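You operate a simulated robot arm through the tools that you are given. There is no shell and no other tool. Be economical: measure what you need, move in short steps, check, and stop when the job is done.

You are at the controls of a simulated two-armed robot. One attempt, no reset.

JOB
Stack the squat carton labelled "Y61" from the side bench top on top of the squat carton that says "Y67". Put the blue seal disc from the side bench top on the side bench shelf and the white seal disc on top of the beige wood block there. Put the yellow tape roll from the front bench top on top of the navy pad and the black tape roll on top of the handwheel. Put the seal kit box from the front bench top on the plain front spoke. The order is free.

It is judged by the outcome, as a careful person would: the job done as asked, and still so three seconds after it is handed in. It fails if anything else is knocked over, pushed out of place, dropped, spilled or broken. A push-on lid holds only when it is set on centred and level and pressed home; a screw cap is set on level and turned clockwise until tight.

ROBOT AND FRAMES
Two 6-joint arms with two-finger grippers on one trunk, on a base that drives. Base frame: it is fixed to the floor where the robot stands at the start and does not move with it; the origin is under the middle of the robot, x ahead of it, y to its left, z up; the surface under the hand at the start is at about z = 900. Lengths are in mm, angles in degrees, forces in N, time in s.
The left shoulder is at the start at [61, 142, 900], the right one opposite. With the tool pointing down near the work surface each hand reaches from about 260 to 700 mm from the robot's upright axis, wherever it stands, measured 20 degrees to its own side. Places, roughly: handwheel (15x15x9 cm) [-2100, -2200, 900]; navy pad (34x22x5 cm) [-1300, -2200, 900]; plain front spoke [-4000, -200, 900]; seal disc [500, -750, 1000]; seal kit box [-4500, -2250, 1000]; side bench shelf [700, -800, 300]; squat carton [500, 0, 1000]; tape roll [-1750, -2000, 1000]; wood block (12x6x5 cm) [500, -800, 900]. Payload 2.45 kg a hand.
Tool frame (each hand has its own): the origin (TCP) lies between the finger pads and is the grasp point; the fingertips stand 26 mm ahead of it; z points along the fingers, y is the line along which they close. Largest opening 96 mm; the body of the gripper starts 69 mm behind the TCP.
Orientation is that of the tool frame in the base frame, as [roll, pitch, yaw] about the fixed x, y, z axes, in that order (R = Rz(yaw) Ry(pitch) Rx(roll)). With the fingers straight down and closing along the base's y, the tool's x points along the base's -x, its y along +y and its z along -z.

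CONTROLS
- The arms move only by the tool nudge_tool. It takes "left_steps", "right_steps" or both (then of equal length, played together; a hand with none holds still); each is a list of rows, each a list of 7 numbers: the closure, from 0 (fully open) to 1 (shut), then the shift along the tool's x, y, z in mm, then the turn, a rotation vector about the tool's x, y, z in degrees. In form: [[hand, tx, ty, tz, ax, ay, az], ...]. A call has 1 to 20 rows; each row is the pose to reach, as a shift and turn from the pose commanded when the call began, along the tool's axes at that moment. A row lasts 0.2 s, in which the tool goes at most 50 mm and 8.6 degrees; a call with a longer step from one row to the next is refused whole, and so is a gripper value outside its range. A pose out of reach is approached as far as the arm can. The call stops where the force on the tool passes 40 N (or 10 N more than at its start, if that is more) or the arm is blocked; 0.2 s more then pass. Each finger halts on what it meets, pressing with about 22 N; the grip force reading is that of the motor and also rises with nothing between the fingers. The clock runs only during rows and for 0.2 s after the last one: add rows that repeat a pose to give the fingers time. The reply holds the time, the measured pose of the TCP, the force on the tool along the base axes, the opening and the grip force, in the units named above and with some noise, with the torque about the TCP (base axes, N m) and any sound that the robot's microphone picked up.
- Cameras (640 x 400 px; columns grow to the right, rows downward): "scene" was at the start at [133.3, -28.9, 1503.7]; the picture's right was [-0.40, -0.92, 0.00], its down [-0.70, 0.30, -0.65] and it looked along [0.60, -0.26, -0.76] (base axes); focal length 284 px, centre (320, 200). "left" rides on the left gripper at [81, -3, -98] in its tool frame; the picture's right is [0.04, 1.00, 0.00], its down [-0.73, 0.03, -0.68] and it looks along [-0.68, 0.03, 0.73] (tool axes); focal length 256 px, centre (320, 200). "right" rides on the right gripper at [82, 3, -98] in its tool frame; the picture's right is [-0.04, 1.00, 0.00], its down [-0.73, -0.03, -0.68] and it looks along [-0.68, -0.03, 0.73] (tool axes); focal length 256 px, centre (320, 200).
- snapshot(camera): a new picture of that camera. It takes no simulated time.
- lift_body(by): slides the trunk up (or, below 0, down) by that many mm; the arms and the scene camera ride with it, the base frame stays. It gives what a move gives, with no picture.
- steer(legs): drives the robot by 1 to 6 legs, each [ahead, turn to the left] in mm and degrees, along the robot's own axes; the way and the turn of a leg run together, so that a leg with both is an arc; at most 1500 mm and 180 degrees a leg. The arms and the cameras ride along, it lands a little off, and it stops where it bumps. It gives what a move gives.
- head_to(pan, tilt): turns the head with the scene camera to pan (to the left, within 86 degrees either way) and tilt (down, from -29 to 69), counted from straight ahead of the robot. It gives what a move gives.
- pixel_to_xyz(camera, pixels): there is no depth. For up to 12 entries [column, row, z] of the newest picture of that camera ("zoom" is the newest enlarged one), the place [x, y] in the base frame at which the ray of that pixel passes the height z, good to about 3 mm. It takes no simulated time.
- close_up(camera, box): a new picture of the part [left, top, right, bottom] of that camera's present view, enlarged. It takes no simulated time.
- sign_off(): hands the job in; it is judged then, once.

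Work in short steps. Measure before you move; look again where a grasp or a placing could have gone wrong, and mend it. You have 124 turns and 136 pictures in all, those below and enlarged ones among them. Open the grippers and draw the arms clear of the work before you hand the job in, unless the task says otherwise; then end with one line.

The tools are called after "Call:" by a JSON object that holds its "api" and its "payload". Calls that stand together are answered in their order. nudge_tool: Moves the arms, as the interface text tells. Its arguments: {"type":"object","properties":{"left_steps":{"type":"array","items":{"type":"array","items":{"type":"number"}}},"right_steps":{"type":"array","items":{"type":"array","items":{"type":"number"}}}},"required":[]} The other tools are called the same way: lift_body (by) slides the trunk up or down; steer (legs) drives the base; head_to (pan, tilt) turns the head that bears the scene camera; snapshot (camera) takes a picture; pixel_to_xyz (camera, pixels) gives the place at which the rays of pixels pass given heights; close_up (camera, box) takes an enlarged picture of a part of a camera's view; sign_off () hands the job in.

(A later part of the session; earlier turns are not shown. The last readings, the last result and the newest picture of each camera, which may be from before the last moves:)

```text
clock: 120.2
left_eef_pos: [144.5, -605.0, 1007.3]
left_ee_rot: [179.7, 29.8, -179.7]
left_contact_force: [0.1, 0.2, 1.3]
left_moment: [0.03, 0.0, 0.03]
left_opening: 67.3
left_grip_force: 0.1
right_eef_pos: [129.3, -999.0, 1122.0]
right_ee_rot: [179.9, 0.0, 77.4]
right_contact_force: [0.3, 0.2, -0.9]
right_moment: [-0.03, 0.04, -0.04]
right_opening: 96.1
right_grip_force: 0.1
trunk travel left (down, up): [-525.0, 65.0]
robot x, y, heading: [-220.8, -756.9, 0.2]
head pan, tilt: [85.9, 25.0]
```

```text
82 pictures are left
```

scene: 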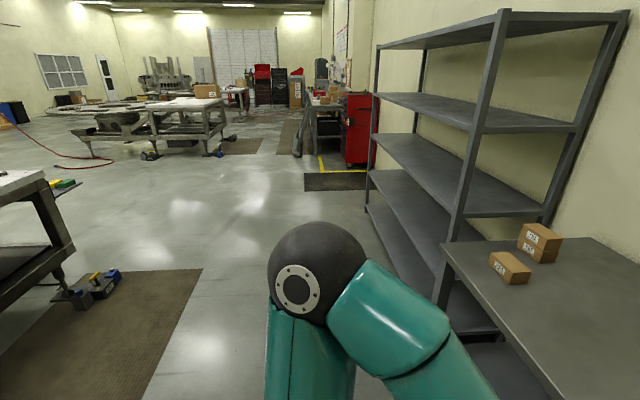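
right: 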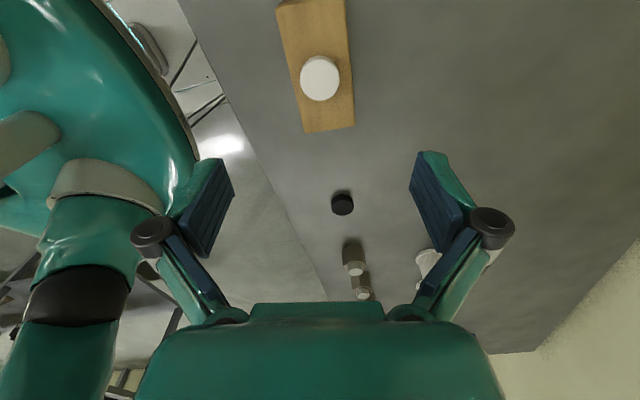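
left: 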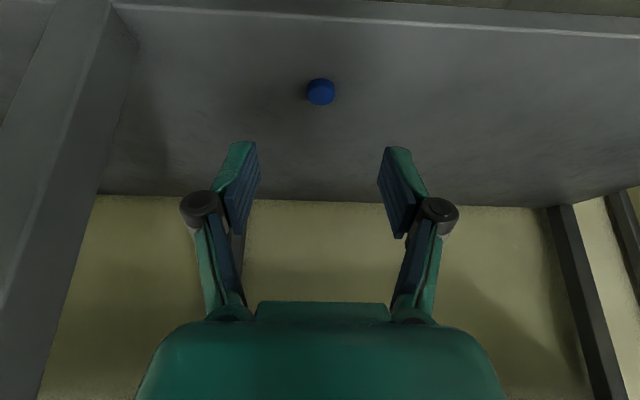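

The front bench is to the right-rear. I turn the robot right 90° and look ahead and to the right.

Call:
{"api": "steer", "payload": {"legs": [[0, -90]]}}

Call:
{"api": "head_to", "payload": {"pan": -25, "tilt": 25}}

Call:
{"api": "snapshot", "payload": {"camera": "scene"}}

Call:
{"api": "head_to", "payload": {"pan": -80, "tilt": 25}}

Call:
{"api": "snapshot", "payload": {"camera": "scene"}}

```text
clock: 124.3
left_eef_pos: [-25.1, -1099.9, 1007.5]
left_ee_rot: [179.7, 29.8, 98.2]
left_contact_force: [0.1, -0.5, -0.1]
left_moment: [-0.01, -0.07, -0.01]
left_opening: 67.3
left_grip_force: 0.0
right_eef_pos: [-416.0, -1139.5, 1120.8]
right_ee_rot: [-180.0, -0.1, -4.5]
right_contact_force: [-0.1, 0.5, -0.4]
right_moment: [0.0, -0.04, -0.02]
right_opening: 95.9
right_grip_force: 0.0
trunk travel left (down, up): [-525.0, 65.0]
robot x, y, heading: [-183.7, -751.4, -82.5]
head pan, tilt: [85.9, 25.0]
stopped in leg 1: the robot was blocked; the commanded pose is now the measured one
```

```text
clock: 126.2
left_eef_pos: [-21.3, -1098.8, 1006.7]
left_ee_rot: [179.9, 29.9, 98.2]
left_contact_force: [-0.5, -0.5, 0.7]
left_moment: [0.03, -0.01, 0.0]
left_opening: 67.3
left_grip_force: 0.1
right_eef_pos: [-414.9, -1139.3, 1122.5]
right_ee_rot: [179.9, 0.1, -4.6]
right_contact_force: [-0.1, 0.0, -0.1]
right_moment: [-0.03, 0.0, 0.01]
right_opening: 96.1
right_grip_force: 0.1
trunk travel left (down, up): [-525.0, 65.0]
robot x, y, heading: [-184.7, -750.6, -82.8]
head pan, tilt: [-25.0, 25.0]
```

```text
81 pictures are left
```

scene: 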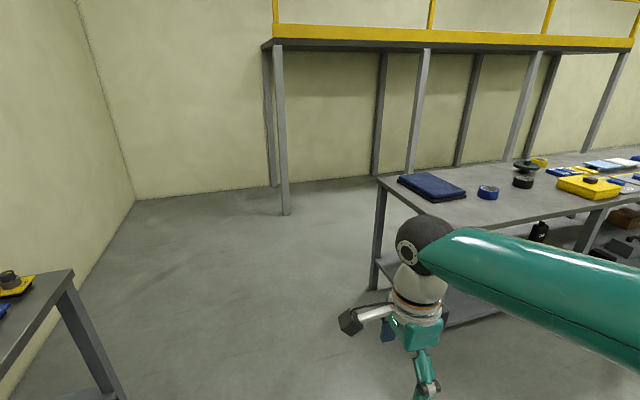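

```text
clock: 127.4
left_eef_pos: [-22.8, -1098.5, 1008.0]
left_ee_rot: [179.8, 30.0, 98.3]
left_contact_force: [-0.1, 0.7, -0.4]
left_moment: [0.0, -0.01, 0.01]
left_opening: 67.0
left_grip_force: 0.0
right_eef_pos: [-414.3, -1138.6, 1122.2]
right_ee_rot: [-180.0, -0.1, -4.6]
right_contact_force: [-0.1, 0.0, -0.2]
right_moment: [0.03, 0.01, 0.05]
right_opening: 96.1
right_grip_force: 0.2
trunk travel left (down, up): [-525.0, 65.0]
robot x, y, heading: [-183.0, -749.1, -82.9]
head pan, tilt: [-80.0, 25.0]
```

```text
80 pictures are left
```

scene: 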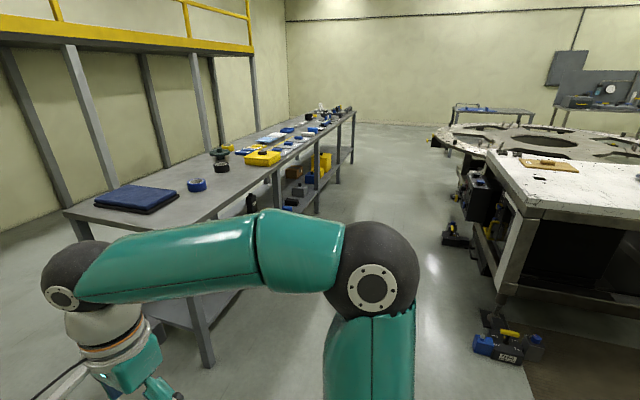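

Blocked again near −82°. I measure the floor object behind me and the benches, to learn the clearances.

Call:
{"api": "pixel_to_xyz", "payload": {"camera": "scene", "pixels": [[475, 350, 50], [545, 345, 50], [525, 365, 0], [495, 290, 0], [207, 367, 0], [170, 218, 900], [356, 110, 900], [105, 225, 900], [277, 212, 0], [198, 185, 930], [455, 245, 0], [530, 208, 900]]}}

Call:
{"api": "close_up", "payload": {"camera": "scene", "box": [160, 90, 380, 230]}}

```text
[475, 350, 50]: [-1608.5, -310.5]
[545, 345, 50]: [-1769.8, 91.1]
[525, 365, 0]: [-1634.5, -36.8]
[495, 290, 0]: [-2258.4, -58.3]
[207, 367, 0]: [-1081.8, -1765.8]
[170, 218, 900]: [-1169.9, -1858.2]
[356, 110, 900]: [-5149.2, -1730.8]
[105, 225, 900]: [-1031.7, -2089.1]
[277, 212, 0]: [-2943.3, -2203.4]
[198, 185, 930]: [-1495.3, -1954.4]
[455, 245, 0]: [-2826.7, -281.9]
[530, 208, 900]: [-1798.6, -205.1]
```

```text
2.86 times, centred on (270, 160) of scene
```

zoom: 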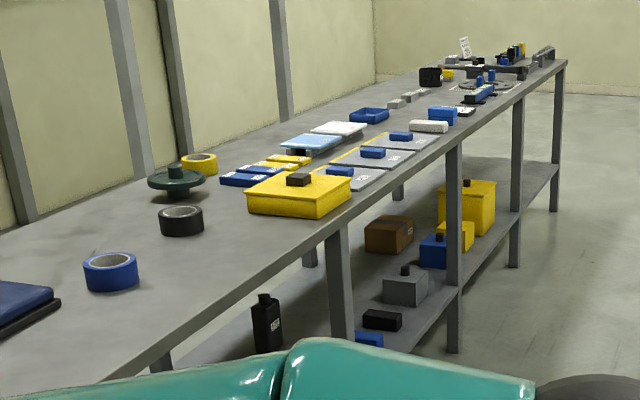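

The "blocked" turns all ended near 80° of turning with nothing nearby, so I'll keep turns under 70° per leg. I level the left hand higher, then drive diagonally toward the front bench around (−1800,−1450).

Call:
{"api": "nudge_tool", "payload": {"left_steps": [[0, -10, 0, -17, 0, 7.5, 0], [0, -20, 0, -35, 0, 15, 0], [0, -35, 0, -61, 0, 22.5, 0], [0, -55, 0, -95, 0, 30, 0], [0, -55, 0, -95, 0, 30, 0]]}}

Call:
{"api": "steer", "payload": {"legs": [[0, -37], [0, -37], [880, 0], [880, 0]]}}

Call:
{"api": "head_to", "payload": {"pan": 45, "tilt": 35}}

Call:
{"api": "snapshot", "payload": {"camera": "scene"}}

```text
clock: 128.6
left_eef_pos: [-22.4, -1100.7, 1119.5]
left_ee_rot: [179.8, -0.2, 98.3]
left_contact_force: [-0.6, 1.2, -0.1]
left_moment: [-0.02, 0.02, -0.02]
left_opening: 96.0
left_grip_force: 0.1
right_eef_pos: [-413.8, -1138.0, 1122.4]
right_ee_rot: [-179.9, 0.0, -4.6]
right_contact_force: [-0.4, -1.0, -0.1]
right_moment: [-0.01, 0.0, 0.05]
right_opening: 95.9
right_grip_force: 0.1
trunk travel left (down, up): [-525.0, 65.0]
robot x, y, heading: [-179.9, -748.6, -82.7]
head pan, tilt: [-80.0, 25.0]
```

```text
clock: 133.3
left_eef_pos: [-483.0, -995.7, 1119.5]
left_ee_rot: [179.7, -0.1, 23.6]
left_contact_force: [-1.4, 1.0, -0.4]
left_moment: [-0.03, 0.01, -0.01]
left_opening: 96.1
left_grip_force: 0.0
right_eef_pos: [-623.0, -628.5, 1122.0]
right_ee_rot: [-179.9, -0.2, -79.4]
right_contact_force: [-1.0, 0.7, -0.5]
right_moment: [-0.03, -0.09, -0.01]
right_opening: 95.9
right_grip_force: 0.1
trunk travel left (down, up): [-525.0, 65.0]
robot x, y, heading: [-171.3, -788.0, -157.8]
head pan, tilt: [-80.0, 25.0]
stopped in leg 3: the robot was blocked; the commanded pose is now the measured one
```

```text
clock: 135.3
left_eef_pos: [-480.1, -998.1, 1120.6]
left_ee_rot: [179.9, -0.1, 23.8]
left_contact_force: [0.5, 0.7, -0.4]
left_moment: [0.0, 0.01, -0.01]
left_opening: 95.9
left_grip_force: 0.0
right_eef_pos: [-620.9, -630.7, 1122.2]
right_ee_rot: [-179.9, -0.2, -79.4]
right_contact_force: [-0.2, 0.1, 0.4]
right_moment: [0.02, -0.01, -0.01]
right_opening: 96.0
right_grip_force: 0.0
trunk travel left (down, up): [-525.0, 65.0]
robot x, y, heading: [-172.9, -791.4, -157.7]
head pan, tilt: [45.0, 35.0]
```

```text
78 pictures are left
```

scene: 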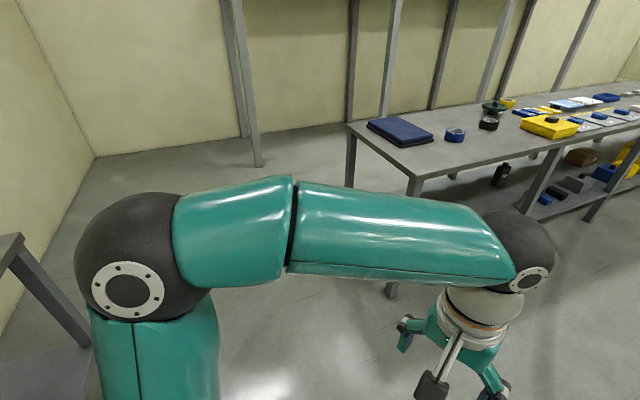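

Forward drive was blocked at once, so something low is in front. I look down ahead.

Call:
{"api": "head_to", "payload": {"pan": 0, "tilt": 60}}

Call:
{"api": "snapshot", "payload": {"camera": "scene"}}

Call:
{"api": "head_to", "payload": {"pan": -60, "tilt": 55}}

Call:
{"api": "snapshot", "payload": {"camera": "scene"}}

```text
clock: 136.4
left_eef_pos: [-480.9, -1000.0, 1121.1]
left_ee_rot: [179.9, 0.0, 23.8]
left_contact_force: [-0.4, 0.8, 0.0]
left_moment: [-0.04, 0.03, -0.03]
left_opening: 95.9
left_grip_force: 0.0
right_eef_pos: [-620.4, -629.6, 1125.4]
right_ee_rot: [180.0, -0.2, -79.3]
right_contact_force: [-0.1, 0.3, -0.4]
right_moment: [-0.01, 0.0, 0.03]
right_opening: 96.0
right_grip_force: 0.1
trunk travel left (down, up): [-525.0, 65.0]
robot x, y, heading: [-167.2, -788.5, -157.5]
head pan, tilt: [0.0, 60.0]
```

```text
77 pictures are left
```

scene: 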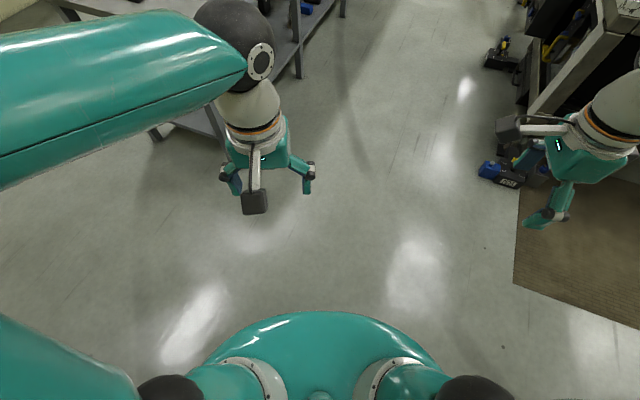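

```text
clock: 137.7
left_eef_pos: [-481.0, -1000.6, 1120.4]
left_ee_rot: [179.9, -0.2, 23.7]
left_contact_force: [-0.5, -0.1, 0.1]
left_moment: [0.01, -0.02, -0.01]
left_opening: 96.1
left_grip_force: 0.0
right_eef_pos: [-621.0, -630.2, 1122.7]
right_ee_rot: [180.0, 0.0, -79.4]
right_contact_force: [0.4, 0.5, 0.3]
right_moment: [-0.02, -0.01, 0.0]
right_opening: 96.0
right_grip_force: 0.1
trunk travel left (down, up): [-525.0, 65.0]
robot x, y, heading: [-170.6, -786.5, -157.4]
head pan, tilt: [-60.0, 55.0]
```

```text
76 pictures are left
```

scene: 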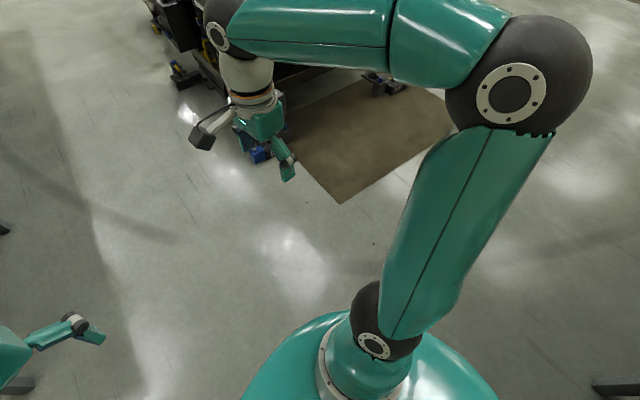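

Nothing visible lies ahead. I try a short forward leg to see whether it really is blocked.

Call:
{"api": "steer", "payload": {"legs": [[300, 0]]}}

```text
clock: 139.8
left_eef_pos: [-760.9, -1117.1, 1119.8]
left_ee_rot: [179.8, -0.2, 23.8]
left_contact_force: [-0.6, -0.9, -0.6]
left_moment: [0.02, -0.04, 0.0]
left_opening: 96.1
left_grip_force: 0.0
right_eef_pos: [-902.4, -749.0, 1123.7]
right_ee_rot: [-179.9, -0.1, -79.2]
right_contact_force: [-0.5, 0.0, 0.2]
right_moment: [0.02, -0.01, 0.02]
right_opening: 96.0
right_grip_force: 0.0
trunk travel left (down, up): [-525.0, 65.0]
robot x, y, heading: [-451.3, -904.6, -157.1]
head pan, tilt: [-60.0, 55.0]
```

It moves now. I continue 1400 mm to the front bench and turn left to face it.

Call:
{"api": "steer", "payload": {"legs": [[700, 0], [700, 0], [0, 67]]}}

Call:
{"api": "head_to", "payload": {"pan": 0, "tilt": 45}}

Call:
{"api": "snapshot", "payload": {"camera": "scene"}}

```text
clock: 147.6
left_eef_pos: [-2073.9, -1648.9, 1125.5]
left_ee_rot: [179.5, 0.5, 23.4]
left_contact_force: [0.4, -0.6, 0.1]
left_moment: [-0.01, 0.02, 0.02]
left_opening: 96.0
left_grip_force: 0.0
right_eef_pos: [-2212.0, -1279.8, 1123.7]
right_ee_rot: [179.6, -0.7, -79.6]
right_contact_force: [-0.3, -0.7, 0.7]
right_moment: [-0.02, -0.01, 0.01]
right_opening: 95.8
right_grip_force: 0.0
trunk travel left (down, up): [-525.0, 65.0]
robot x, y, heading: [-1766.9, -1453.6, -157.7]
head pan, tilt: [-60.0, 55.0]
stopped in leg 3: the robot was blocked; the commanded pose is now the measured one
```

```text
clock: 148.9
left_eef_pos: [-2073.9, -1648.8, 1125.0]
left_ee_rot: [179.3, 0.3, 23.5]
left_contact_force: [0.5, 0.4, -0.3]
left_moment: [0.0, 0.0, -0.01]
left_opening: 96.0
left_grip_force: 0.1
right_eef_pos: [-2212.6, -1279.7, 1124.3]
right_ee_rot: [179.6, -0.7, -79.6]
right_contact_force: [-0.1, -0.1, -0.4]
right_moment: [-0.04, -0.01, 0.0]
right_opening: 96.0
right_grip_force: 0.0
trunk travel left (down, up): [-525.0, 65.0]
robot x, y, heading: [-1769.2, -1450.6, -157.4]
head pan, tilt: [0.0, 45.0]
```

```text
75 pictures are left
```

scene: 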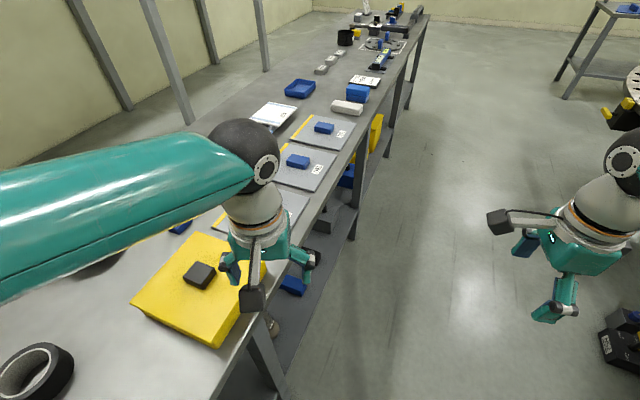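

Contact with the bench likely (hand readings slightly tilted). I measure the bench edge here.

Call:
{"api": "pixel_to_xyz", "payload": {"camera": "scene", "pixels": [[270, 330, 900], [330, 195, 900], [430, 15, 900], [218, 346, 900], [185, 30, 0], [40, 375, 930], [140, 270, 1000], [75, 390, 0]]}}

Call:
{"api": "head_to", "payload": {"pan": 75, "tilt": 45}}

Call:
{"api": "snapshot", "payload": {"camera": "scene"}}

```text
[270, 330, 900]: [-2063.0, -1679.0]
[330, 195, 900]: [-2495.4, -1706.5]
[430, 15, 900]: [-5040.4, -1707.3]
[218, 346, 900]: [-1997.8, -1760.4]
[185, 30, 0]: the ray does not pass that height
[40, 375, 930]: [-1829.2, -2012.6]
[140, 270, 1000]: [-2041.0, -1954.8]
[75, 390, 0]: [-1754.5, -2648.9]
```

```text
clock: 150.3
left_eef_pos: [-2074.2, -1648.9, 1125.3]
left_ee_rot: [179.5, 0.4, 23.4]
left_contact_force: [0.1, 1.0, 0.7]
left_moment: [-0.02, 0.01, -0.01]
left_opening: 95.9
left_grip_force: 0.1
right_eef_pos: [-2212.9, -1280.8, 1123.9]
right_ee_rot: [179.6, -0.7, -79.6]
right_contact_force: [-0.7, 0.3, -0.6]
right_moment: [0.0, -0.02, 0.0]
right_opening: 96.1
right_grip_force: 0.1
trunk travel left (down, up): [-525.0, 65.0]
robot x, y, heading: [-1765.7, -1449.2, -157.6]
head pan, tilt: [75.0, 45.0]
```

```text
74 pictures are left
```

scene: 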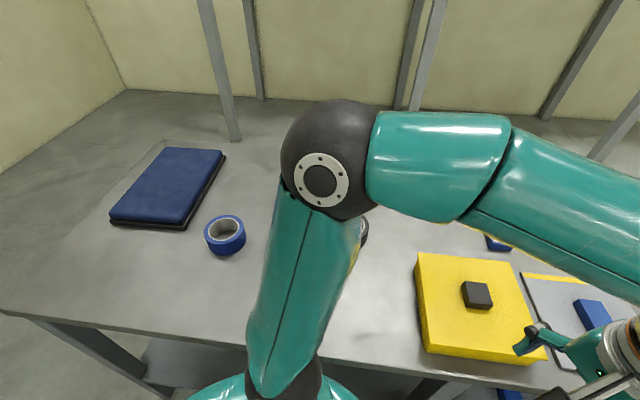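

The bench edge runs at y ≈ −1700 and the base is against it. I back off 260 mm, turn left to face the bench.

Call:
{"api": "steer", "payload": {"legs": [[-260, 0], [0, 34], [0, 33]]}}

Call:
{"api": "head_to", "payload": {"pan": -15, "tilt": 40}}

Call:
{"api": "snapshot", "payload": {"camera": "scene"}}

```text
clock: 156.1
left_eef_pos: [-1455.5, -1725.3, 1122.6]
left_ee_rot: [-179.9, -0.2, 90.7]
left_contact_force: [0.5, -0.5, 0.7]
left_moment: [-0.01, 0.09, 0.01]
left_opening: 96.0
left_grip_force: 0.1
right_eef_pos: [-1849.2, -1711.1, 1125.7]
right_ee_rot: [-179.9, 0.1, -12.3]
right_contact_force: [0.8, -0.4, 0.2]
right_moment: [-0.01, 0.04, 0.04]
right_opening: 96.1
right_grip_force: 0.1
trunk travel left (down, up): [-525.0, 65.0]
robot x, y, heading: [-1570.8, -1356.9, -91.5]
head pan, tilt: [75.0, 45.0]
stopped in leg 3: the robot was blocked; the commanded pose is now the measured one
```

```text
clock: 157.8
left_eef_pos: [-1459.4, -1725.9, 1121.6]
left_ee_rot: [179.9, -0.2, 90.8]
left_contact_force: [0.5, -0.4, 0.1]
left_moment: [-0.02, -0.01, 0.01]
left_opening: 96.1
left_grip_force: 0.2
right_eef_pos: [-1853.7, -1711.9, 1125.5]
right_ee_rot: [-179.9, 0.1, -12.4]
right_contact_force: [-0.2, -0.4, 0.2]
right_moment: [-0.02, -0.02, 0.02]
right_opening: 96.1
right_grip_force: 0.1
trunk travel left (down, up): [-525.0, 65.0]
robot x, y, heading: [-1569.2, -1357.8, -91.4]
head pan, tilt: [-15.0, 40.0]
```

```text
73 pictures are left
```

scene: 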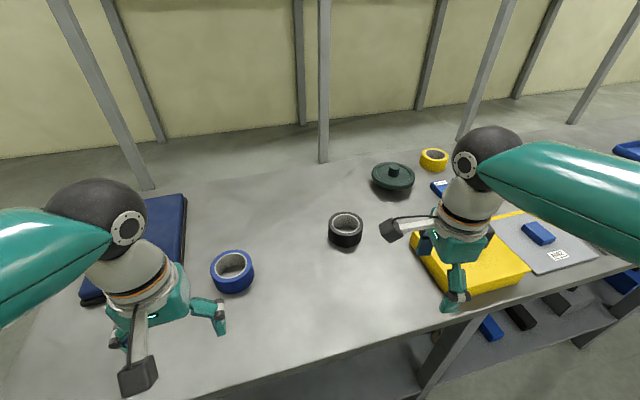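

Now facing the front bench: black roll at (345,231), handwheel (393,180), yellow roll (433,160), pad at left. I zoom and measure.

Call:
{"api": "close_up", "payload": {"camera": "scene", "box": [310, 130, 470, 260]}}

Call:
{"api": "pixel_to_xyz", "payload": {"camera": "scene", "pixels": [[345, 222, 950], [345, 249, 900], [393, 180, 980], [433, 155, 940], [232, 262, 950], [180, 200, 950], [300, 381, 900], [163, 195, 950], [88, 300, 900]]}}

```text
3.08 times, centred on (390, 195) of scene
```

zoom: 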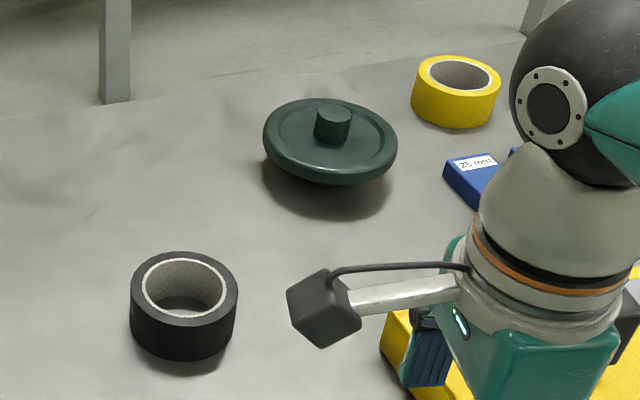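

```text
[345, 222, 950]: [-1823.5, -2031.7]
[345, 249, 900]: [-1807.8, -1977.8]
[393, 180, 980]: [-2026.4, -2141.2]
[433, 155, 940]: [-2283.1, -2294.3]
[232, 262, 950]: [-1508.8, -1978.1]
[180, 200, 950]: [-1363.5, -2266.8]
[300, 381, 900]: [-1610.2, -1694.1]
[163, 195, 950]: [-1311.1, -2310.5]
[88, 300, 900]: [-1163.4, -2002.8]
```

I measure the roll diameters and handwheel from the zoom.

Call:
{"api": "pixel_to_xyz", "payload": {"camera": "zoom", "pixels": [[131, 295, 945], [238, 292, 945], [184, 250, 945], [186, 325, 945], [183, 360, 900], [145, 287, 945], [225, 287, 945], [412, 82, 945], [501, 82, 945], [264, 140, 980], [397, 145, 980], [332, 140, 980]]}}

```text
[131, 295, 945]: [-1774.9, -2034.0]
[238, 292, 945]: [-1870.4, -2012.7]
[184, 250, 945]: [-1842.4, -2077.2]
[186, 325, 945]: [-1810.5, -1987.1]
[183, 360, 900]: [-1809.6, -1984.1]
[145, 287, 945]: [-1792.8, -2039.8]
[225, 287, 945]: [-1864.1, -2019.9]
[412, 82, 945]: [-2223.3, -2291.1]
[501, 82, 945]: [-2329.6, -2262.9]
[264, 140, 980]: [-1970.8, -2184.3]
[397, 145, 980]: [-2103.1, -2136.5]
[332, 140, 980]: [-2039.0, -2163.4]
```

Rolls are ~97 mm across (too wide to grip over), so I will grip them by the wall with one finger in the hole. I shift the robot to about x = −2120 to bring handwheel, black roll and yellow roll in range.

Call:
{"api": "steer", "payload": {"legs": [[-120, 0], [0, -40], [0, -40], [560, 0], [0, 40], [0, 40]]}}

Call:
{"api": "head_to", "payload": {"pan": 0, "tilt": 40}}

Call:
{"api": "snapshot", "payload": {"camera": "scene"}}

```text
clock: 163.2
left_eef_pos: [-1914.8, -1413.8, 1122.3]
left_ee_rot: [179.7, -0.3, 11.7]
left_contact_force: [-0.1, 0.2, -1.1]
left_moment: [-0.06, -0.02, -0.01]
left_opening: 95.8
left_grip_force: 0.1
right_eef_pos: [-1976.7, -1025.3, 1124.4]
right_ee_rot: [-179.9, -0.2, -91.3]
right_contact_force: [-0.9, 1.2, -0.4]
right_moment: [-0.01, -0.02, -0.01]
right_opening: 95.9
right_grip_force: 0.1
trunk travel left (down, up): [-525.0, 65.0]
robot x, y, heading: [-1564.2, -1275.5, -170.8]
head pan, tilt: [-15.0, 40.0]
stopped in leg 3: the robot was blocked; the commanded pose is now the measured one
```

```text
clock: 163.9
left_eef_pos: [-1912.4, -1416.9, 1122.4]
left_ee_rot: [179.9, -0.2, 11.8]
left_contact_force: [0.8, 1.0, 0.6]
left_moment: [-0.01, 0.0, 0.0]
left_opening: 95.9
left_grip_force: 0.0
right_eef_pos: [-1974.6, -1027.5, 1125.7]
right_ee_rot: [180.0, -0.1, -91.3]
right_contact_force: [-0.4, 0.7, 0.0]
right_moment: [-0.03, -0.01, -0.01]
right_opening: 96.0
right_grip_force: 0.0
trunk travel left (down, up): [-525.0, 65.0]
robot x, y, heading: [-1563.3, -1276.8, -171.0]
head pan, tilt: [0.0, 40.0]
```

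```text
71 pictures are left
```

scene: 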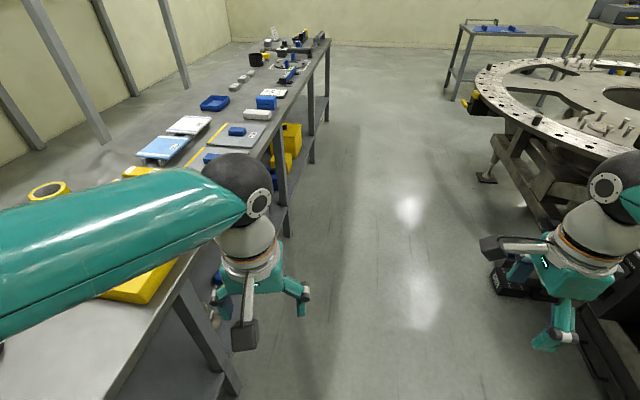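

The turn is done anyway (heading −171). I drive ahead 550 along the lane, then turn back left in two steps.

Call:
{"api": "steer", "payload": {"legs": [[560, 0]]}}

Call:
{"api": "steer", "payload": {"legs": [[0, 40]]}}

Call:
{"api": "steer", "payload": {"legs": [[0, 40]]}}

Call:
{"api": "snapshot", "payload": {"camera": "scene"}}

```text
clock: 167.2
left_eef_pos: [-2467.2, -1503.3, 1123.2]
left_ee_rot: [179.8, -0.3, 11.7]
left_contact_force: [-0.3, 0.0, -0.4]
left_moment: [-0.02, 0.0, -0.02]
left_opening: 96.1
left_grip_force: 0.1
right_eef_pos: [-2527.6, -1115.1, 1125.8]
right_ee_rot: [-179.9, 0.0, -91.4]
right_contact_force: [-1.1, 0.0, -1.2]
right_moment: [0.0, 0.0, 0.01]
right_opening: 96.2
right_grip_force: 0.1
trunk travel left (down, up): [-525.0, 65.0]
robot x, y, heading: [-2118.0, -1366.5, -171.3]
head pan, tilt: [0.0, 40.0]
```

```text
clock: 169.7
left_eef_pos: [-2300.3, -1694.8, 1123.1]
left_ee_rot: [179.9, -0.1, 51.0]
left_contact_force: [1.0, -0.1, 0.2]
left_moment: [0.01, 0.0, -0.02]
left_opening: 96.0
left_grip_force: 0.0
right_eef_pos: [-2594.7, -1431.6, 1126.3]
right_ee_rot: [-179.8, -0.1, -52.0]
right_contact_force: [0.4, -0.2, -0.7]
right_moment: [0.02, 0.01, 0.01]
right_opening: 96.0
right_grip_force: 0.0
trunk travel left (down, up): [-525.0, 65.0]
robot x, y, heading: [-2138.1, -1353.5, -131.8]
head pan, tilt: [0.0, 40.0]
```

```text
clock: 172.2
left_eef_pos: [-2041.3, -1720.8, 1124.4]
left_ee_rot: [179.9, -0.2, 91.1]
left_contact_force: [0.3, 0.0, -0.3]
left_moment: [0.01, -0.02, -0.04]
left_opening: 96.1
left_grip_force: 0.1
right_eef_pos: [-2435.1, -1709.3, 1127.9]
right_ee_rot: [179.9, -0.1, -11.9]
right_contact_force: [0.0, -0.3, 0.2]
right_moment: [0.0, -0.02, 0.02]
right_opening: 95.8
right_grip_force: 0.0
trunk travel left (down, up): [-525.0, 65.0]
robot x, y, heading: [-2156.4, -1348.8, -92.0]
head pan, tilt: [0.0, 40.0]
```

```text
70 pictures are left
```

scene: 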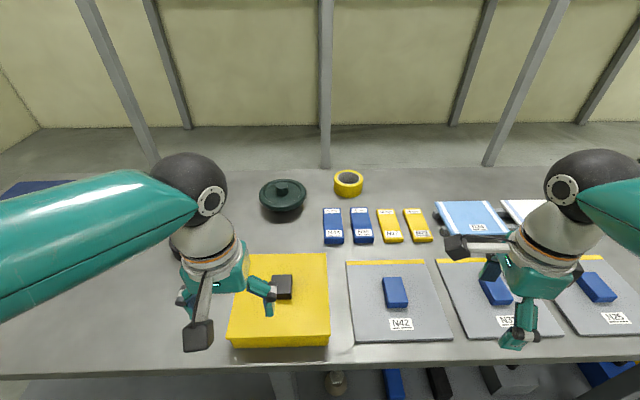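

Facing the bench at x = −2156. I drive ahead 90 and measure the roll and handwheel from closer.

Call:
{"api": "steer", "payload": {"legs": [[100, 1]]}}

Call:
{"api": "head_to", "payload": {"pan": 0, "tilt": 35}}

Call:
{"api": "close_up", "payload": {"camera": "scene", "box": [240, 160, 400, 260]}}

```text
clock: 173.5
left_eef_pos: [-2037.3, -1814.4, 1124.5]
left_ee_rot: [179.8, -0.2, 92.1]
left_contact_force: [-0.6, 0.5, 0.6]
left_moment: [0.01, -0.02, 0.03]
left_opening: 95.8
left_grip_force: 0.0
right_eef_pos: [-2430.4, -1810.6, 1128.5]
right_ee_rot: [-179.9, 0.0, -10.8]
right_contact_force: [0.7, 0.2, 0.4]
right_moment: [-0.03, 0.03, -0.02]
right_opening: 95.9
right_grip_force: 0.2
trunk travel left (down, up): [-525.0, 65.0]
robot x, y, heading: [-2157.8, -1448.8, -90.6]
head pan, tilt: [0.0, 40.0]
stopped in leg 1: the robot was blocked; the commanded pose is now the measured one
```

```text
clock: 174.2
left_eef_pos: [-2037.8, -1817.4, 1124.7]
left_ee_rot: [179.9, -0.1, 92.2]
left_contact_force: [-0.7, -0.9, 0.0]
left_moment: [0.03, 0.04, 0.01]
left_opening: 96.0
left_grip_force: 0.1
right_eef_pos: [-2430.6, -1811.7, 1127.6]
right_ee_rot: [-179.9, 0.1, -10.8]
right_contact_force: [-0.3, -0.3, -0.5]
right_moment: [-0.01, -0.01, 0.04]
right_opening: 96.1
right_grip_force: 0.1
trunk travel left (down, up): [-525.0, 65.0]
robot x, y, heading: [-2160.6, -1450.8, -90.9]
head pan, tilt: [0.0, 35.0]
```

```text
4.00 times, centred on (320, 210) of scene
```

zoom: 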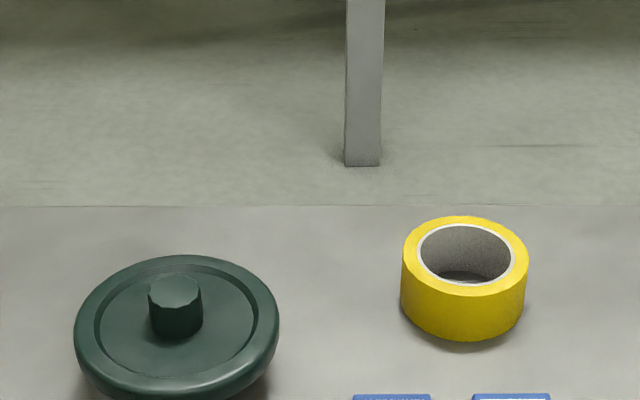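

The base is against the bench at y = −1450 (its limit). I measure the roll and handwheel.

Call:
{"api": "pixel_to_xyz", "payload": {"camera": "zoom", "pixels": [[402, 255, 945], [529, 255, 945], [466, 216, 945], [466, 285, 945], [466, 340, 900], [418, 252, 945], [514, 252, 945], [75, 330, 960], [279, 330, 960], [176, 290, 985], [176, 335, 960], [300, 206, 900]]}}

```text
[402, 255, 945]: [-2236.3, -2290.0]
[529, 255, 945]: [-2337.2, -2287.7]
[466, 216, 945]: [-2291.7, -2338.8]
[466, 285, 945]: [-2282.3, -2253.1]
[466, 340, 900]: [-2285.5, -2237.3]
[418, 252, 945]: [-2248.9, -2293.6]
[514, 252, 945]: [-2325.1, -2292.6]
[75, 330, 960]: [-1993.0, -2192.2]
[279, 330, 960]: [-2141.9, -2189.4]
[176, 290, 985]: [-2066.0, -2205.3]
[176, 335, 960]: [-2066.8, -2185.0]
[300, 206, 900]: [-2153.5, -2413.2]
```

Yellow roll centre ≈ (−2287,−2288), OD 100; handwheel centre ≈ (−2067,−2190), hub ~40 mm wide. They are deep, so I bring the right shoulder forward: back off 60, turn left 45°, and close in again.

Call:
{"api": "steer", "payload": {"legs": [[-70, 0], [0, 45], [85, 0]]}}

Call:
{"api": "lift_body", "payload": {"by": 60}}

Call:
{"api": "head_to", "payload": {"pan": -45, "tilt": 40}}

Call:
{"api": "snapshot", "payload": {"camera": "scene"}}

Call:
{"api": "snapshot", "payload": {"camera": "right"}}

```text
clock: 178.4
left_eef_pos: [-1797.7, -1558.1, 1125.8]
left_ee_rot: [-179.9, -0.3, 137.4]
left_contact_force: [1.6, -0.3, -0.1]
left_moment: [-0.02, 0.05, 0.03]
left_opening: 96.1
left_grip_force: 0.0
right_eef_pos: [-2078.7, -1834.6, 1129.5]
right_ee_rot: [-180.0, 0.1, 34.3]
right_contact_force: [0.2, 0.0, 0.5]
right_moment: [-0.04, 0.05, -0.01]
right_opening: 96.1
right_grip_force: 0.0
trunk travel left (down, up): [-525.0, 65.0]
robot x, y, heading: [-2159.6, -1400.5, -48.3]
head pan, tilt: [0.0, 35.0]
stopped in leg 3: the robot was blocked; the commanded pose is now the measured one
```

```text
clock: 179.4
left_eef_pos: [-1799.2, -1558.5, 1185.4]
left_ee_rot: [179.8, -0.3, 137.2]
left_contact_force: [0.6, 0.2, -0.5]
left_moment: [0.01, 0.0, 0.0]
left_opening: 96.0
left_grip_force: 0.0
right_eef_pos: [-2081.4, -1835.8, 1188.1]
right_ee_rot: [-179.9, 0.0, 34.1]
right_contact_force: [-0.4, 0.2, 0.3]
right_moment: [0.04, 0.02, -0.03]
right_opening: 96.0
right_grip_force: 0.1
trunk travel left (down, up): [-585.0, 5.0]
robot x, y, heading: [-2160.0, -1398.9, -48.0]
head pan, tilt: [0.0, 35.0]
```

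```text
clock: 180.5
left_eef_pos: [-1798.4, -1559.0, 1185.6]
left_ee_rot: [179.8, -0.3, 137.2]
left_contact_force: [0.4, -0.5, -0.3]
left_moment: [0.02, 0.0, -0.03]
left_opening: 96.0
left_grip_force: 0.1
right_eef_pos: [-2080.7, -1835.2, 1189.0]
right_ee_rot: [-180.0, -0.1, 34.2]
right_contact_force: [0.5, 0.2, 0.2]
right_moment: [-0.01, -0.02, 0.02]
right_opening: 95.9
right_grip_force: 0.1
trunk travel left (down, up): [-585.0, 5.0]
robot x, y, heading: [-2159.5, -1400.1, -47.8]
head pan, tilt: [-45.0, 40.0]
```

```text
68 pictures are left
```

scene: 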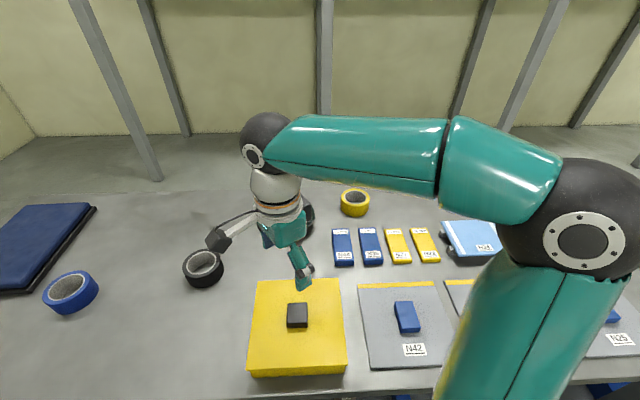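

```text
67 pictures are left
```

right: 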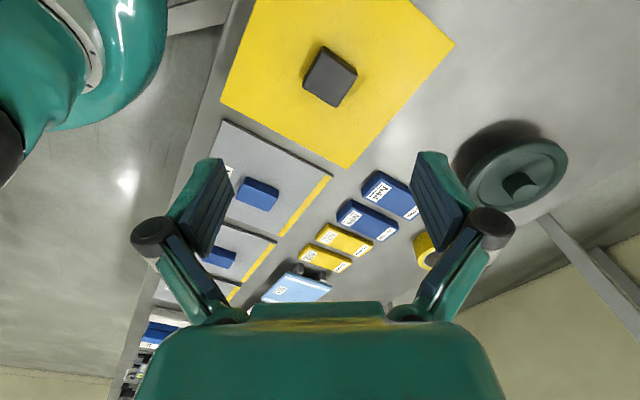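

Bump geometry fits a base of about 250 mm half-length and ~170 half-width, so standing parallel to the bench brings the right shoulder far closer. I back off, turn to heading 0, and slide in alongside by an S-curve.

Call:
{"api": "steer", "payload": {"legs": [[-130, 0], [0, 48]]}}

Call:
{"api": "steer", "payload": {"legs": [[440, -25], [440, 25]]}}

Call:
{"api": "head_to", "payload": {"pan": -70, "tilt": 45}}

Call:
{"api": "snapshot", "payload": {"camera": "scene"}}

```text
clock: 184.2
left_eef_pos: [-1885.7, -1146.4, 1186.8]
left_ee_rot: [179.8, -0.3, -175.2]
left_contact_force: [0.0, 0.2, -0.3]
left_moment: [0.01, 0.02, 0.01]
left_opening: 96.1
left_grip_force: 0.0
right_eef_pos: [-1872.2, -1540.4, 1189.5]
right_ee_rot: [-179.8, -0.1, 81.8]
right_contact_force: [-0.5, -0.6, -0.2]
right_moment: [-0.01, -0.02, 0.01]
right_opening: 96.1
right_grip_force: 0.1
trunk travel left (down, up): [-585.0, 5.0]
robot x, y, heading: [-2249.1, -1332.0, -0.9]
head pan, tilt: [-45.0, 40.0]
```

```text
clock: 188.4
left_eef_pos: [-1183.8, -1386.2, 1174.5]
left_ee_rot: [-179.2, -1.5, 173.2]
left_contact_force: [-1.2, -1.2, 0.6]
left_moment: [0.02, -0.02, 0.01]
left_opening: 96.0
left_grip_force: 0.0
right_eef_pos: [-1250.8, -1774.5, 1183.8]
right_ee_rot: [-179.1, 1.0, 70.0]
right_contact_force: [-0.2, -0.6, -0.9]
right_moment: [0.0, -0.01, -0.03]
right_opening: 95.8
right_grip_force: 0.2
trunk travel left (down, up): [-585.0, 5.0]
robot x, y, heading: [-1596.7, -1485.2, -17.5]
head pan, tilt: [-45.0, 40.0]
stopped in leg 2: the robot was blocked; the commanded pose is now the measured one
```

```text
clock: 189.3
left_eef_pos: [-1183.6, -1383.2, 1175.0]
left_ee_rot: [-179.1, -1.5, 173.2]
left_contact_force: [-0.2, 0.6, -0.4]
left_moment: [-0.01, -0.01, -0.03]
left_opening: 96.1
left_grip_force: 0.0
right_eef_pos: [-1251.5, -1773.7, 1185.5]
right_ee_rot: [-179.2, 0.9, 70.1]
right_contact_force: [0.2, 0.0, 0.5]
right_moment: [-0.01, 0.02, 0.02]
right_opening: 96.0
right_grip_force: 0.0
trunk travel left (down, up): [-585.0, 5.0]
robot x, y, heading: [-1596.0, -1488.7, -17.4]
head pan, tilt: [-70.0, 45.0]
```

```text
66 pictures are left
```

scene: 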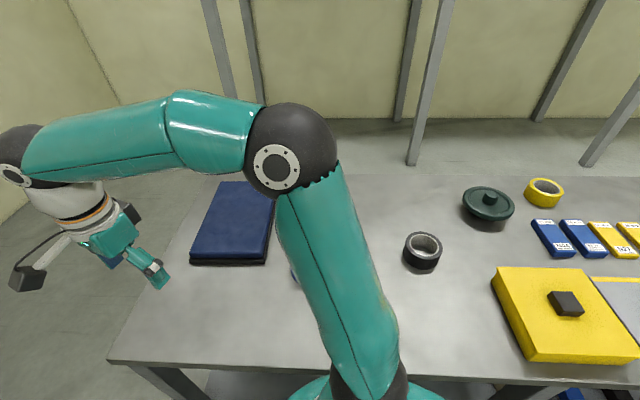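

The front corner touched the bench. I reverse out straightening the heading, then reverse with a slight weave to end about y = −1490 alongside.

Call:
{"api": "steer", "payload": {"legs": [[-50, 0], [-130, 17]]}}

Call:
{"api": "steer", "payload": {"legs": [[-200, 8], [-200, -8]]}}

Call:
{"api": "head_to", "payload": {"pan": -80, "tilt": 45}}

Call:
{"api": "snapshot", "payload": {"camera": "scene"}}

```text
clock: 191.3
left_eef_pos: [-1380.8, -1266.8, 1170.6]
left_ee_rot: [178.8, -2.4, -169.9]
left_contact_force: [0.8, 0.2, 0.4]
left_moment: [0.12, -0.02, 0.01]
left_opening: 96.1
left_grip_force: 0.0
right_eef_pos: [-1330.9, -1658.5, 1167.5]
right_ee_rot: [-177.7, -0.7, 87.1]
right_contact_force: [-0.2, -0.1, 0.8]
right_moment: [0.07, 0.01, 0.01]
right_opening: 95.9
right_grip_force: 0.0
trunk travel left (down, up): [-585.0, 5.0]
robot x, y, heading: [-1767.3, -1455.2, -0.5]
head pan, tilt: [-70.0, 45.0]
```

```text
clock: 193.3
left_eef_pos: [-1613.6, -1230.4, 1168.0]
left_ee_rot: [178.6, -2.8, -162.2]
left_contact_force: [1.8, -1.1, 0.5]
left_moment: [0.08, -0.01, -0.02]
left_opening: 96.1
left_grip_force: 0.0
right_eef_pos: [-1513.7, -1614.4, 1166.3]
right_ee_rot: [-177.3, -0.7, 94.7]
right_contact_force: [1.0, -0.7, -1.4]
right_moment: [0.09, 0.04, -0.03]
right_opening: 95.6
right_grip_force: 0.1
trunk travel left (down, up): [-585.0, 5.0]
robot x, y, heading: [-1979.1, -1441.9, 9.7]
head pan, tilt: [-70.0, 45.0]
stopped in leg 2: the robot was blocked; the commanded pose is now the measured one
```

```text
clock: 194.0
left_eef_pos: [-1635.1, -1231.0, 1174.2]
left_ee_rot: [179.0, -1.7, -162.3]
left_contact_force: [-1.9, -0.3, 0.9]
left_moment: [0.0, -0.18, 0.0]
left_opening: 96.1
left_grip_force: 0.1
right_eef_pos: [-1533.8, -1612.7, 1175.4]
right_ee_rot: [-178.5, -0.7, 94.8]
right_contact_force: [-1.6, -0.6, 0.5]
right_moment: [0.03, -0.15, 0.03]
right_opening: 95.8
right_grip_force: 0.1
trunk travel left (down, up): [-585.0, 5.0]
robot x, y, heading: [-1984.7, -1440.2, 9.7]
head pan, tilt: [-80.0, 45.0]
```

```text
65 pictures are left
```

scene: 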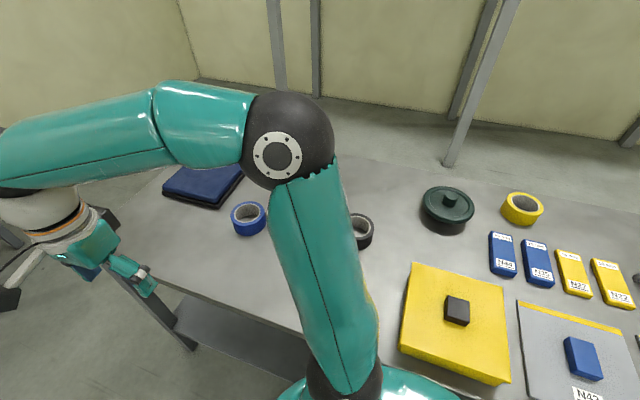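

The readings show the body leaning 1–2°, as if the base pushes on something. I look down at the right side of the base.

Call:
{"api": "head_to", "payload": {"pan": -86, "tilt": 69}}

Call:
{"api": "snapshot", "payload": {"camera": "scene"}}

Call:
{"api": "head_to", "payload": {"pan": 86, "tilt": 60}}

Call:
{"api": "snapshot", "payload": {"camera": "scene"}}

```text
clock: 194.9
left_eef_pos: [-1626.0, -1230.8, 1171.6]
left_ee_rot: [178.9, -2.2, -162.2]
left_contact_force: [-0.1, 0.2, 0.5]
left_moment: [0.03, -0.01, 0.02]
left_opening: 96.2
left_grip_force: 0.1
right_eef_pos: [-1526.6, -1613.0, 1172.5]
right_ee_rot: [-178.0, -0.6, 94.7]
right_contact_force: [0.6, -0.1, 0.0]
right_moment: [0.02, 0.02, 0.0]
right_opening: 96.0
right_grip_force: 0.0
trunk travel left (down, up): [-585.0, 5.0]
robot x, y, heading: [-1983.8, -1441.8, 9.5]
head pan, tilt: [-85.9, 68.8]
```

```text
64 pictures are left
```

scene: 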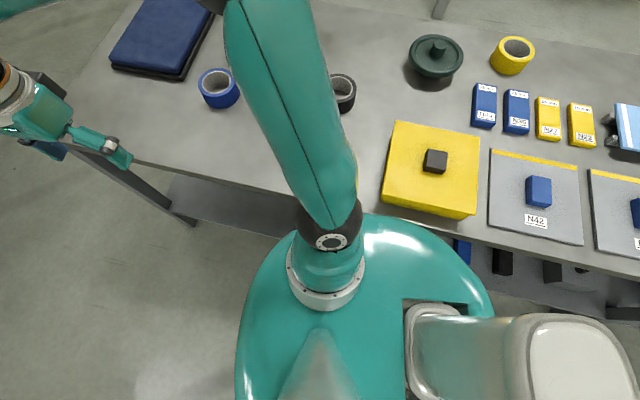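

```text
clock: 197.5
left_eef_pos: [-1626.4, -1230.0, 1171.0]
left_ee_rot: [179.0, -2.3, -162.2]
left_contact_force: [0.7, 0.1, -0.3]
left_moment: [-0.03, -0.04, -0.04]
left_opening: 96.0
left_grip_force: 0.0
right_eef_pos: [-1525.8, -1613.3, 1170.8]
right_ee_rot: [-177.9, -0.6, 94.7]
right_contact_force: [-0.2, 0.0, 0.0]
right_moment: [0.02, 0.04, 0.01]
right_opening: 96.0
right_grip_force: 0.1
trunk travel left (down, up): [-585.0, 5.0]
robot x, y, heading: [-1981.3, -1441.6, 9.9]
head pan, tilt: [85.9, 60.0]
```

```text
63 pictures are left
```

scene: 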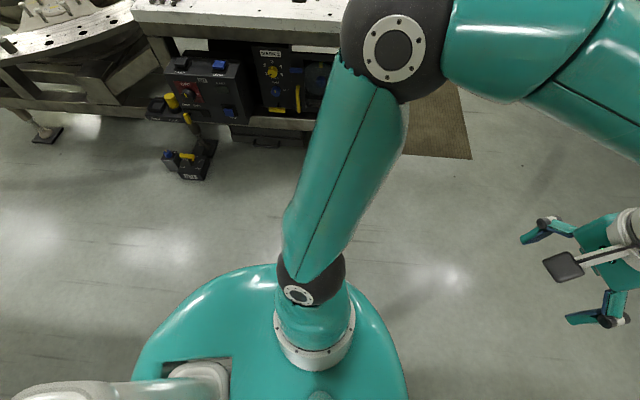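

The torso's right rear flank leans on the bench edge. I drive forward 130 while straightening, to stand clear at about y −1430.

Call:
{"api": "steer", "payload": {"legs": [[60, 0], [100, -10]]}}

Call:
{"api": "head_to", "payload": {"pan": -86, "tilt": 50}}

Call:
{"api": "snapshot", "payload": {"camera": "scene"}}

```text
clock: 199.2
left_eef_pos: [-1433.8, -1279.1, 1171.9]
left_ee_rot: [178.8, -2.3, -172.3]
left_contact_force: [0.5, 0.9, 0.2]
left_moment: [0.02, 0.04, 0.03]
left_opening: 95.9
left_grip_force: 0.1
right_eef_pos: [-1401.9, -1672.1, 1170.6]
right_ee_rot: [-177.9, -0.6, 84.6]
right_contact_force: [-0.3, -0.4, -0.1]
right_moment: [0.01, -0.01, -0.01]
right_opening: 96.3
right_grip_force: 0.1
trunk travel left (down, up): [-585.0, 5.0]
robot x, y, heading: [-1820.6, -1417.6, -0.5]
head pan, tilt: [85.9, 60.0]
```

```text
clock: 201.8
left_eef_pos: [-1433.9, -1279.3, 1172.0]
left_ee_rot: [178.8, -2.3, -172.4]
left_contact_force: [-0.3, 0.2, -1.2]
left_moment: [-0.01, 0.01, 0.02]
left_opening: 96.0
left_grip_force: 0.1
right_eef_pos: [-1402.0, -1672.2, 1171.4]
right_ee_rot: [-177.9, -0.6, 84.6]
right_contact_force: [0.3, 0.2, -1.0]
right_moment: [-0.03, -0.02, 0.02]
right_opening: 95.7
right_grip_force: 0.0
trunk travel left (down, up): [-585.0, 5.0]
robot x, y, heading: [-1820.0, -1413.1, -0.6]
head pan, tilt: [-85.9, 50.0]
```

```text
62 pictures are left
```

scene: 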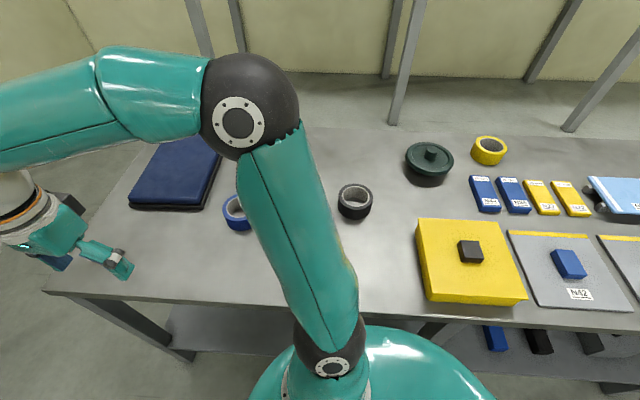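

The residual tilt is just in the arm's stored pose. Black roll is at (355,200), unobstructed. I zoom in to measure it, the handwheel and the yellow roll from here.

Call:
{"api": "close_up", "payload": {"camera": "scene", "box": [330, 125, 520, 235]}}

```text
3.37 times, centred on (425, 180) of scene
```

zoom: 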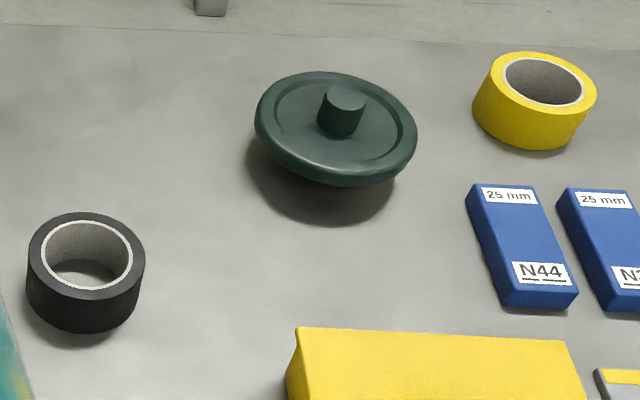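

Call:
{"api": "pixel_to_xyz", "payload": {"camera": "zoom", "pixels": [[28, 258, 948], [145, 258, 948], [86, 211, 948], [82, 333, 900], [40, 255, 948], [132, 255, 948], [254, 120, 960], [418, 140, 960], [342, 95, 985], [340, 130, 960], [474, 100, 948], [597, 100, 948]]}}

```text
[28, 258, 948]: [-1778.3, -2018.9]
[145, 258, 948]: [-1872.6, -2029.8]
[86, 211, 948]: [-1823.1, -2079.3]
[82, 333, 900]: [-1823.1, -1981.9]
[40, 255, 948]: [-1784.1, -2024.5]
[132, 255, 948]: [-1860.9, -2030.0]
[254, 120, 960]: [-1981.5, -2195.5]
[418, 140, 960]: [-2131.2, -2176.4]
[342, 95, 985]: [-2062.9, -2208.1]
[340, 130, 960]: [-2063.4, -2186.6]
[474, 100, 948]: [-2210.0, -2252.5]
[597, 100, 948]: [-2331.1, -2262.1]
```

Black roll centre (−1824,−2030); handwheel hub axis ≈ (−2065,−2205). I bring the right hand level above the roll's +x wall at (−1781,−2030).

Call:
{"api": "nudge_tool", "payload": {"right_steps": [[0, -33, -29, 0, -0.5, -0.2, -1.5], [0, -66, -58, 0, -1, -0.3, -3], [0, -99, -87, 0, -1.5, -0.5, -4.5], [0, -132, -116, 10, -2.1, -0.6, -5.4], [0, -165, -145, 20, -2.1, -0.6, -5.4], [0, -198, -174, 30, -2.1, -0.6, -5.4], [0, -231, -203, 40, -2.1, -0.6, -5.4], [0, -264, -232, 50, -2.1, -0.6, -5.4], [0, -297, -261, 60, -2.1, -0.6, -5.4], [0, -330, -290, 70, -2.1, -0.6, -5.4], [0, -363, -319, 80, -2.1, -0.6, -5.4], [0, -392, -343, 91, -2.1, -0.6, -5.4], [0, -392, -343, 91, -2.1, -0.6, -5.4]]}}

Call:
{"api": "snapshot", "payload": {"camera": "right"}}

```text
clock: 204.6
left_eef_pos: [-1433.2, -1277.4, 1172.2]
left_ee_rot: [178.9, -2.4, -172.3]
left_contact_force: [0.4, 0.1, 0.6]
left_moment: [-0.04, 0.03, 0.01]
left_opening: 95.9
left_grip_force: 0.1
right_eef_pos: [-1785.7, -2028.7, 1089.6]
right_ee_rot: [179.9, -0.1, 90.0]
right_contact_force: [-0.4, -0.3, 1.0]
right_moment: [-0.03, 0.01, -0.04]
right_opening: 96.1
right_grip_force: 0.1
trunk travel left (down, up): [-585.0, 5.0]
robot x, y, heading: [-1817.7, -1423.9, -0.5]
head pan, tilt: [-85.9, 50.0]
```

```text
60 pictures are left
```

right: 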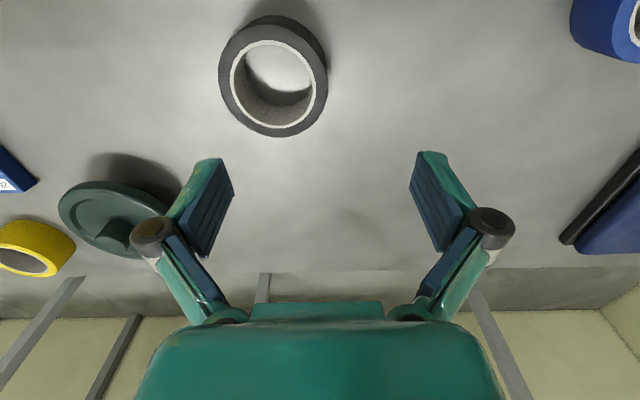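

The hand is well placed. I measure the roll from this close view.

Call:
{"api": "pixel_to_xyz", "payload": {"camera": "right", "pixels": [[219, 85, 948], [327, 85, 948], [276, 137, 948], [232, 85, 948], [313, 85, 948], [272, 126, 948], [272, 40, 948], [265, 17, 948]]}}

```text
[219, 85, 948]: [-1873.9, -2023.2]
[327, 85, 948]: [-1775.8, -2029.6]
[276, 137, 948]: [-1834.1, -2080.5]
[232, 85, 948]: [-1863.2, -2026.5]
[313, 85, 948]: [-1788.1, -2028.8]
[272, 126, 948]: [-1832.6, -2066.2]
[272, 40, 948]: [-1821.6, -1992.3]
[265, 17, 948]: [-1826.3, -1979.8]
```

Centre (−1825,−2030), wall mid at x −1782. I set opening ~50, lower with the inner finger in the hole to z 938, and close on the wall.

Call:
{"api": "nudge_tool", "payload": {"right_steps": [[0.2, 0, 3.7, 40, 0, 0, 0], [0.48, -1, 3.7, 80, 0, 0, 0], [0.48, -1, 3.7, 100, 0, 0, 0], [0.48, -1, 3.7, 130, 0, 0, 0], [0.48, -1, 3.7, 151, 0, 0, 0], [0.48, -1, 3.7, 151, 0, 0, 0]]}}

Call:
{"api": "snapshot", "payload": {"camera": "right"}}

```text
clock: 206.0
left_eef_pos: [-1434.2, -1277.2, 1171.7]
left_ee_rot: [178.9, -2.3, -172.3]
left_contact_force: [-0.2, 0.0, -0.4]
left_moment: [0.02, -0.03, 0.03]
left_opening: 95.9
left_grip_force: 0.0
right_eef_pos: [-1777.0, -2029.1, 939.7]
right_ee_rot: [179.9, 0.1, 90.0]
right_contact_force: [-0.2, 0.2, 0.2]
right_moment: [0.0, -0.02, -0.02]
right_opening: 50.3
right_grip_force: 0.0
trunk travel left (down, up): [-585.0, 5.0]
robot x, y, heading: [-1819.1, -1417.5, -0.6]
head pan, tilt: [-85.9, 50.0]
```

```text
59 pictures are left
```

right: 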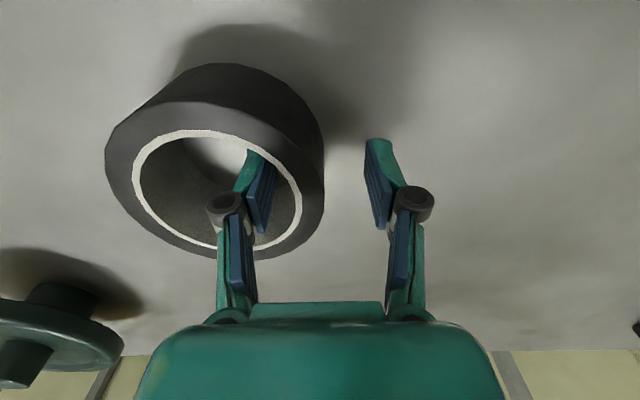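

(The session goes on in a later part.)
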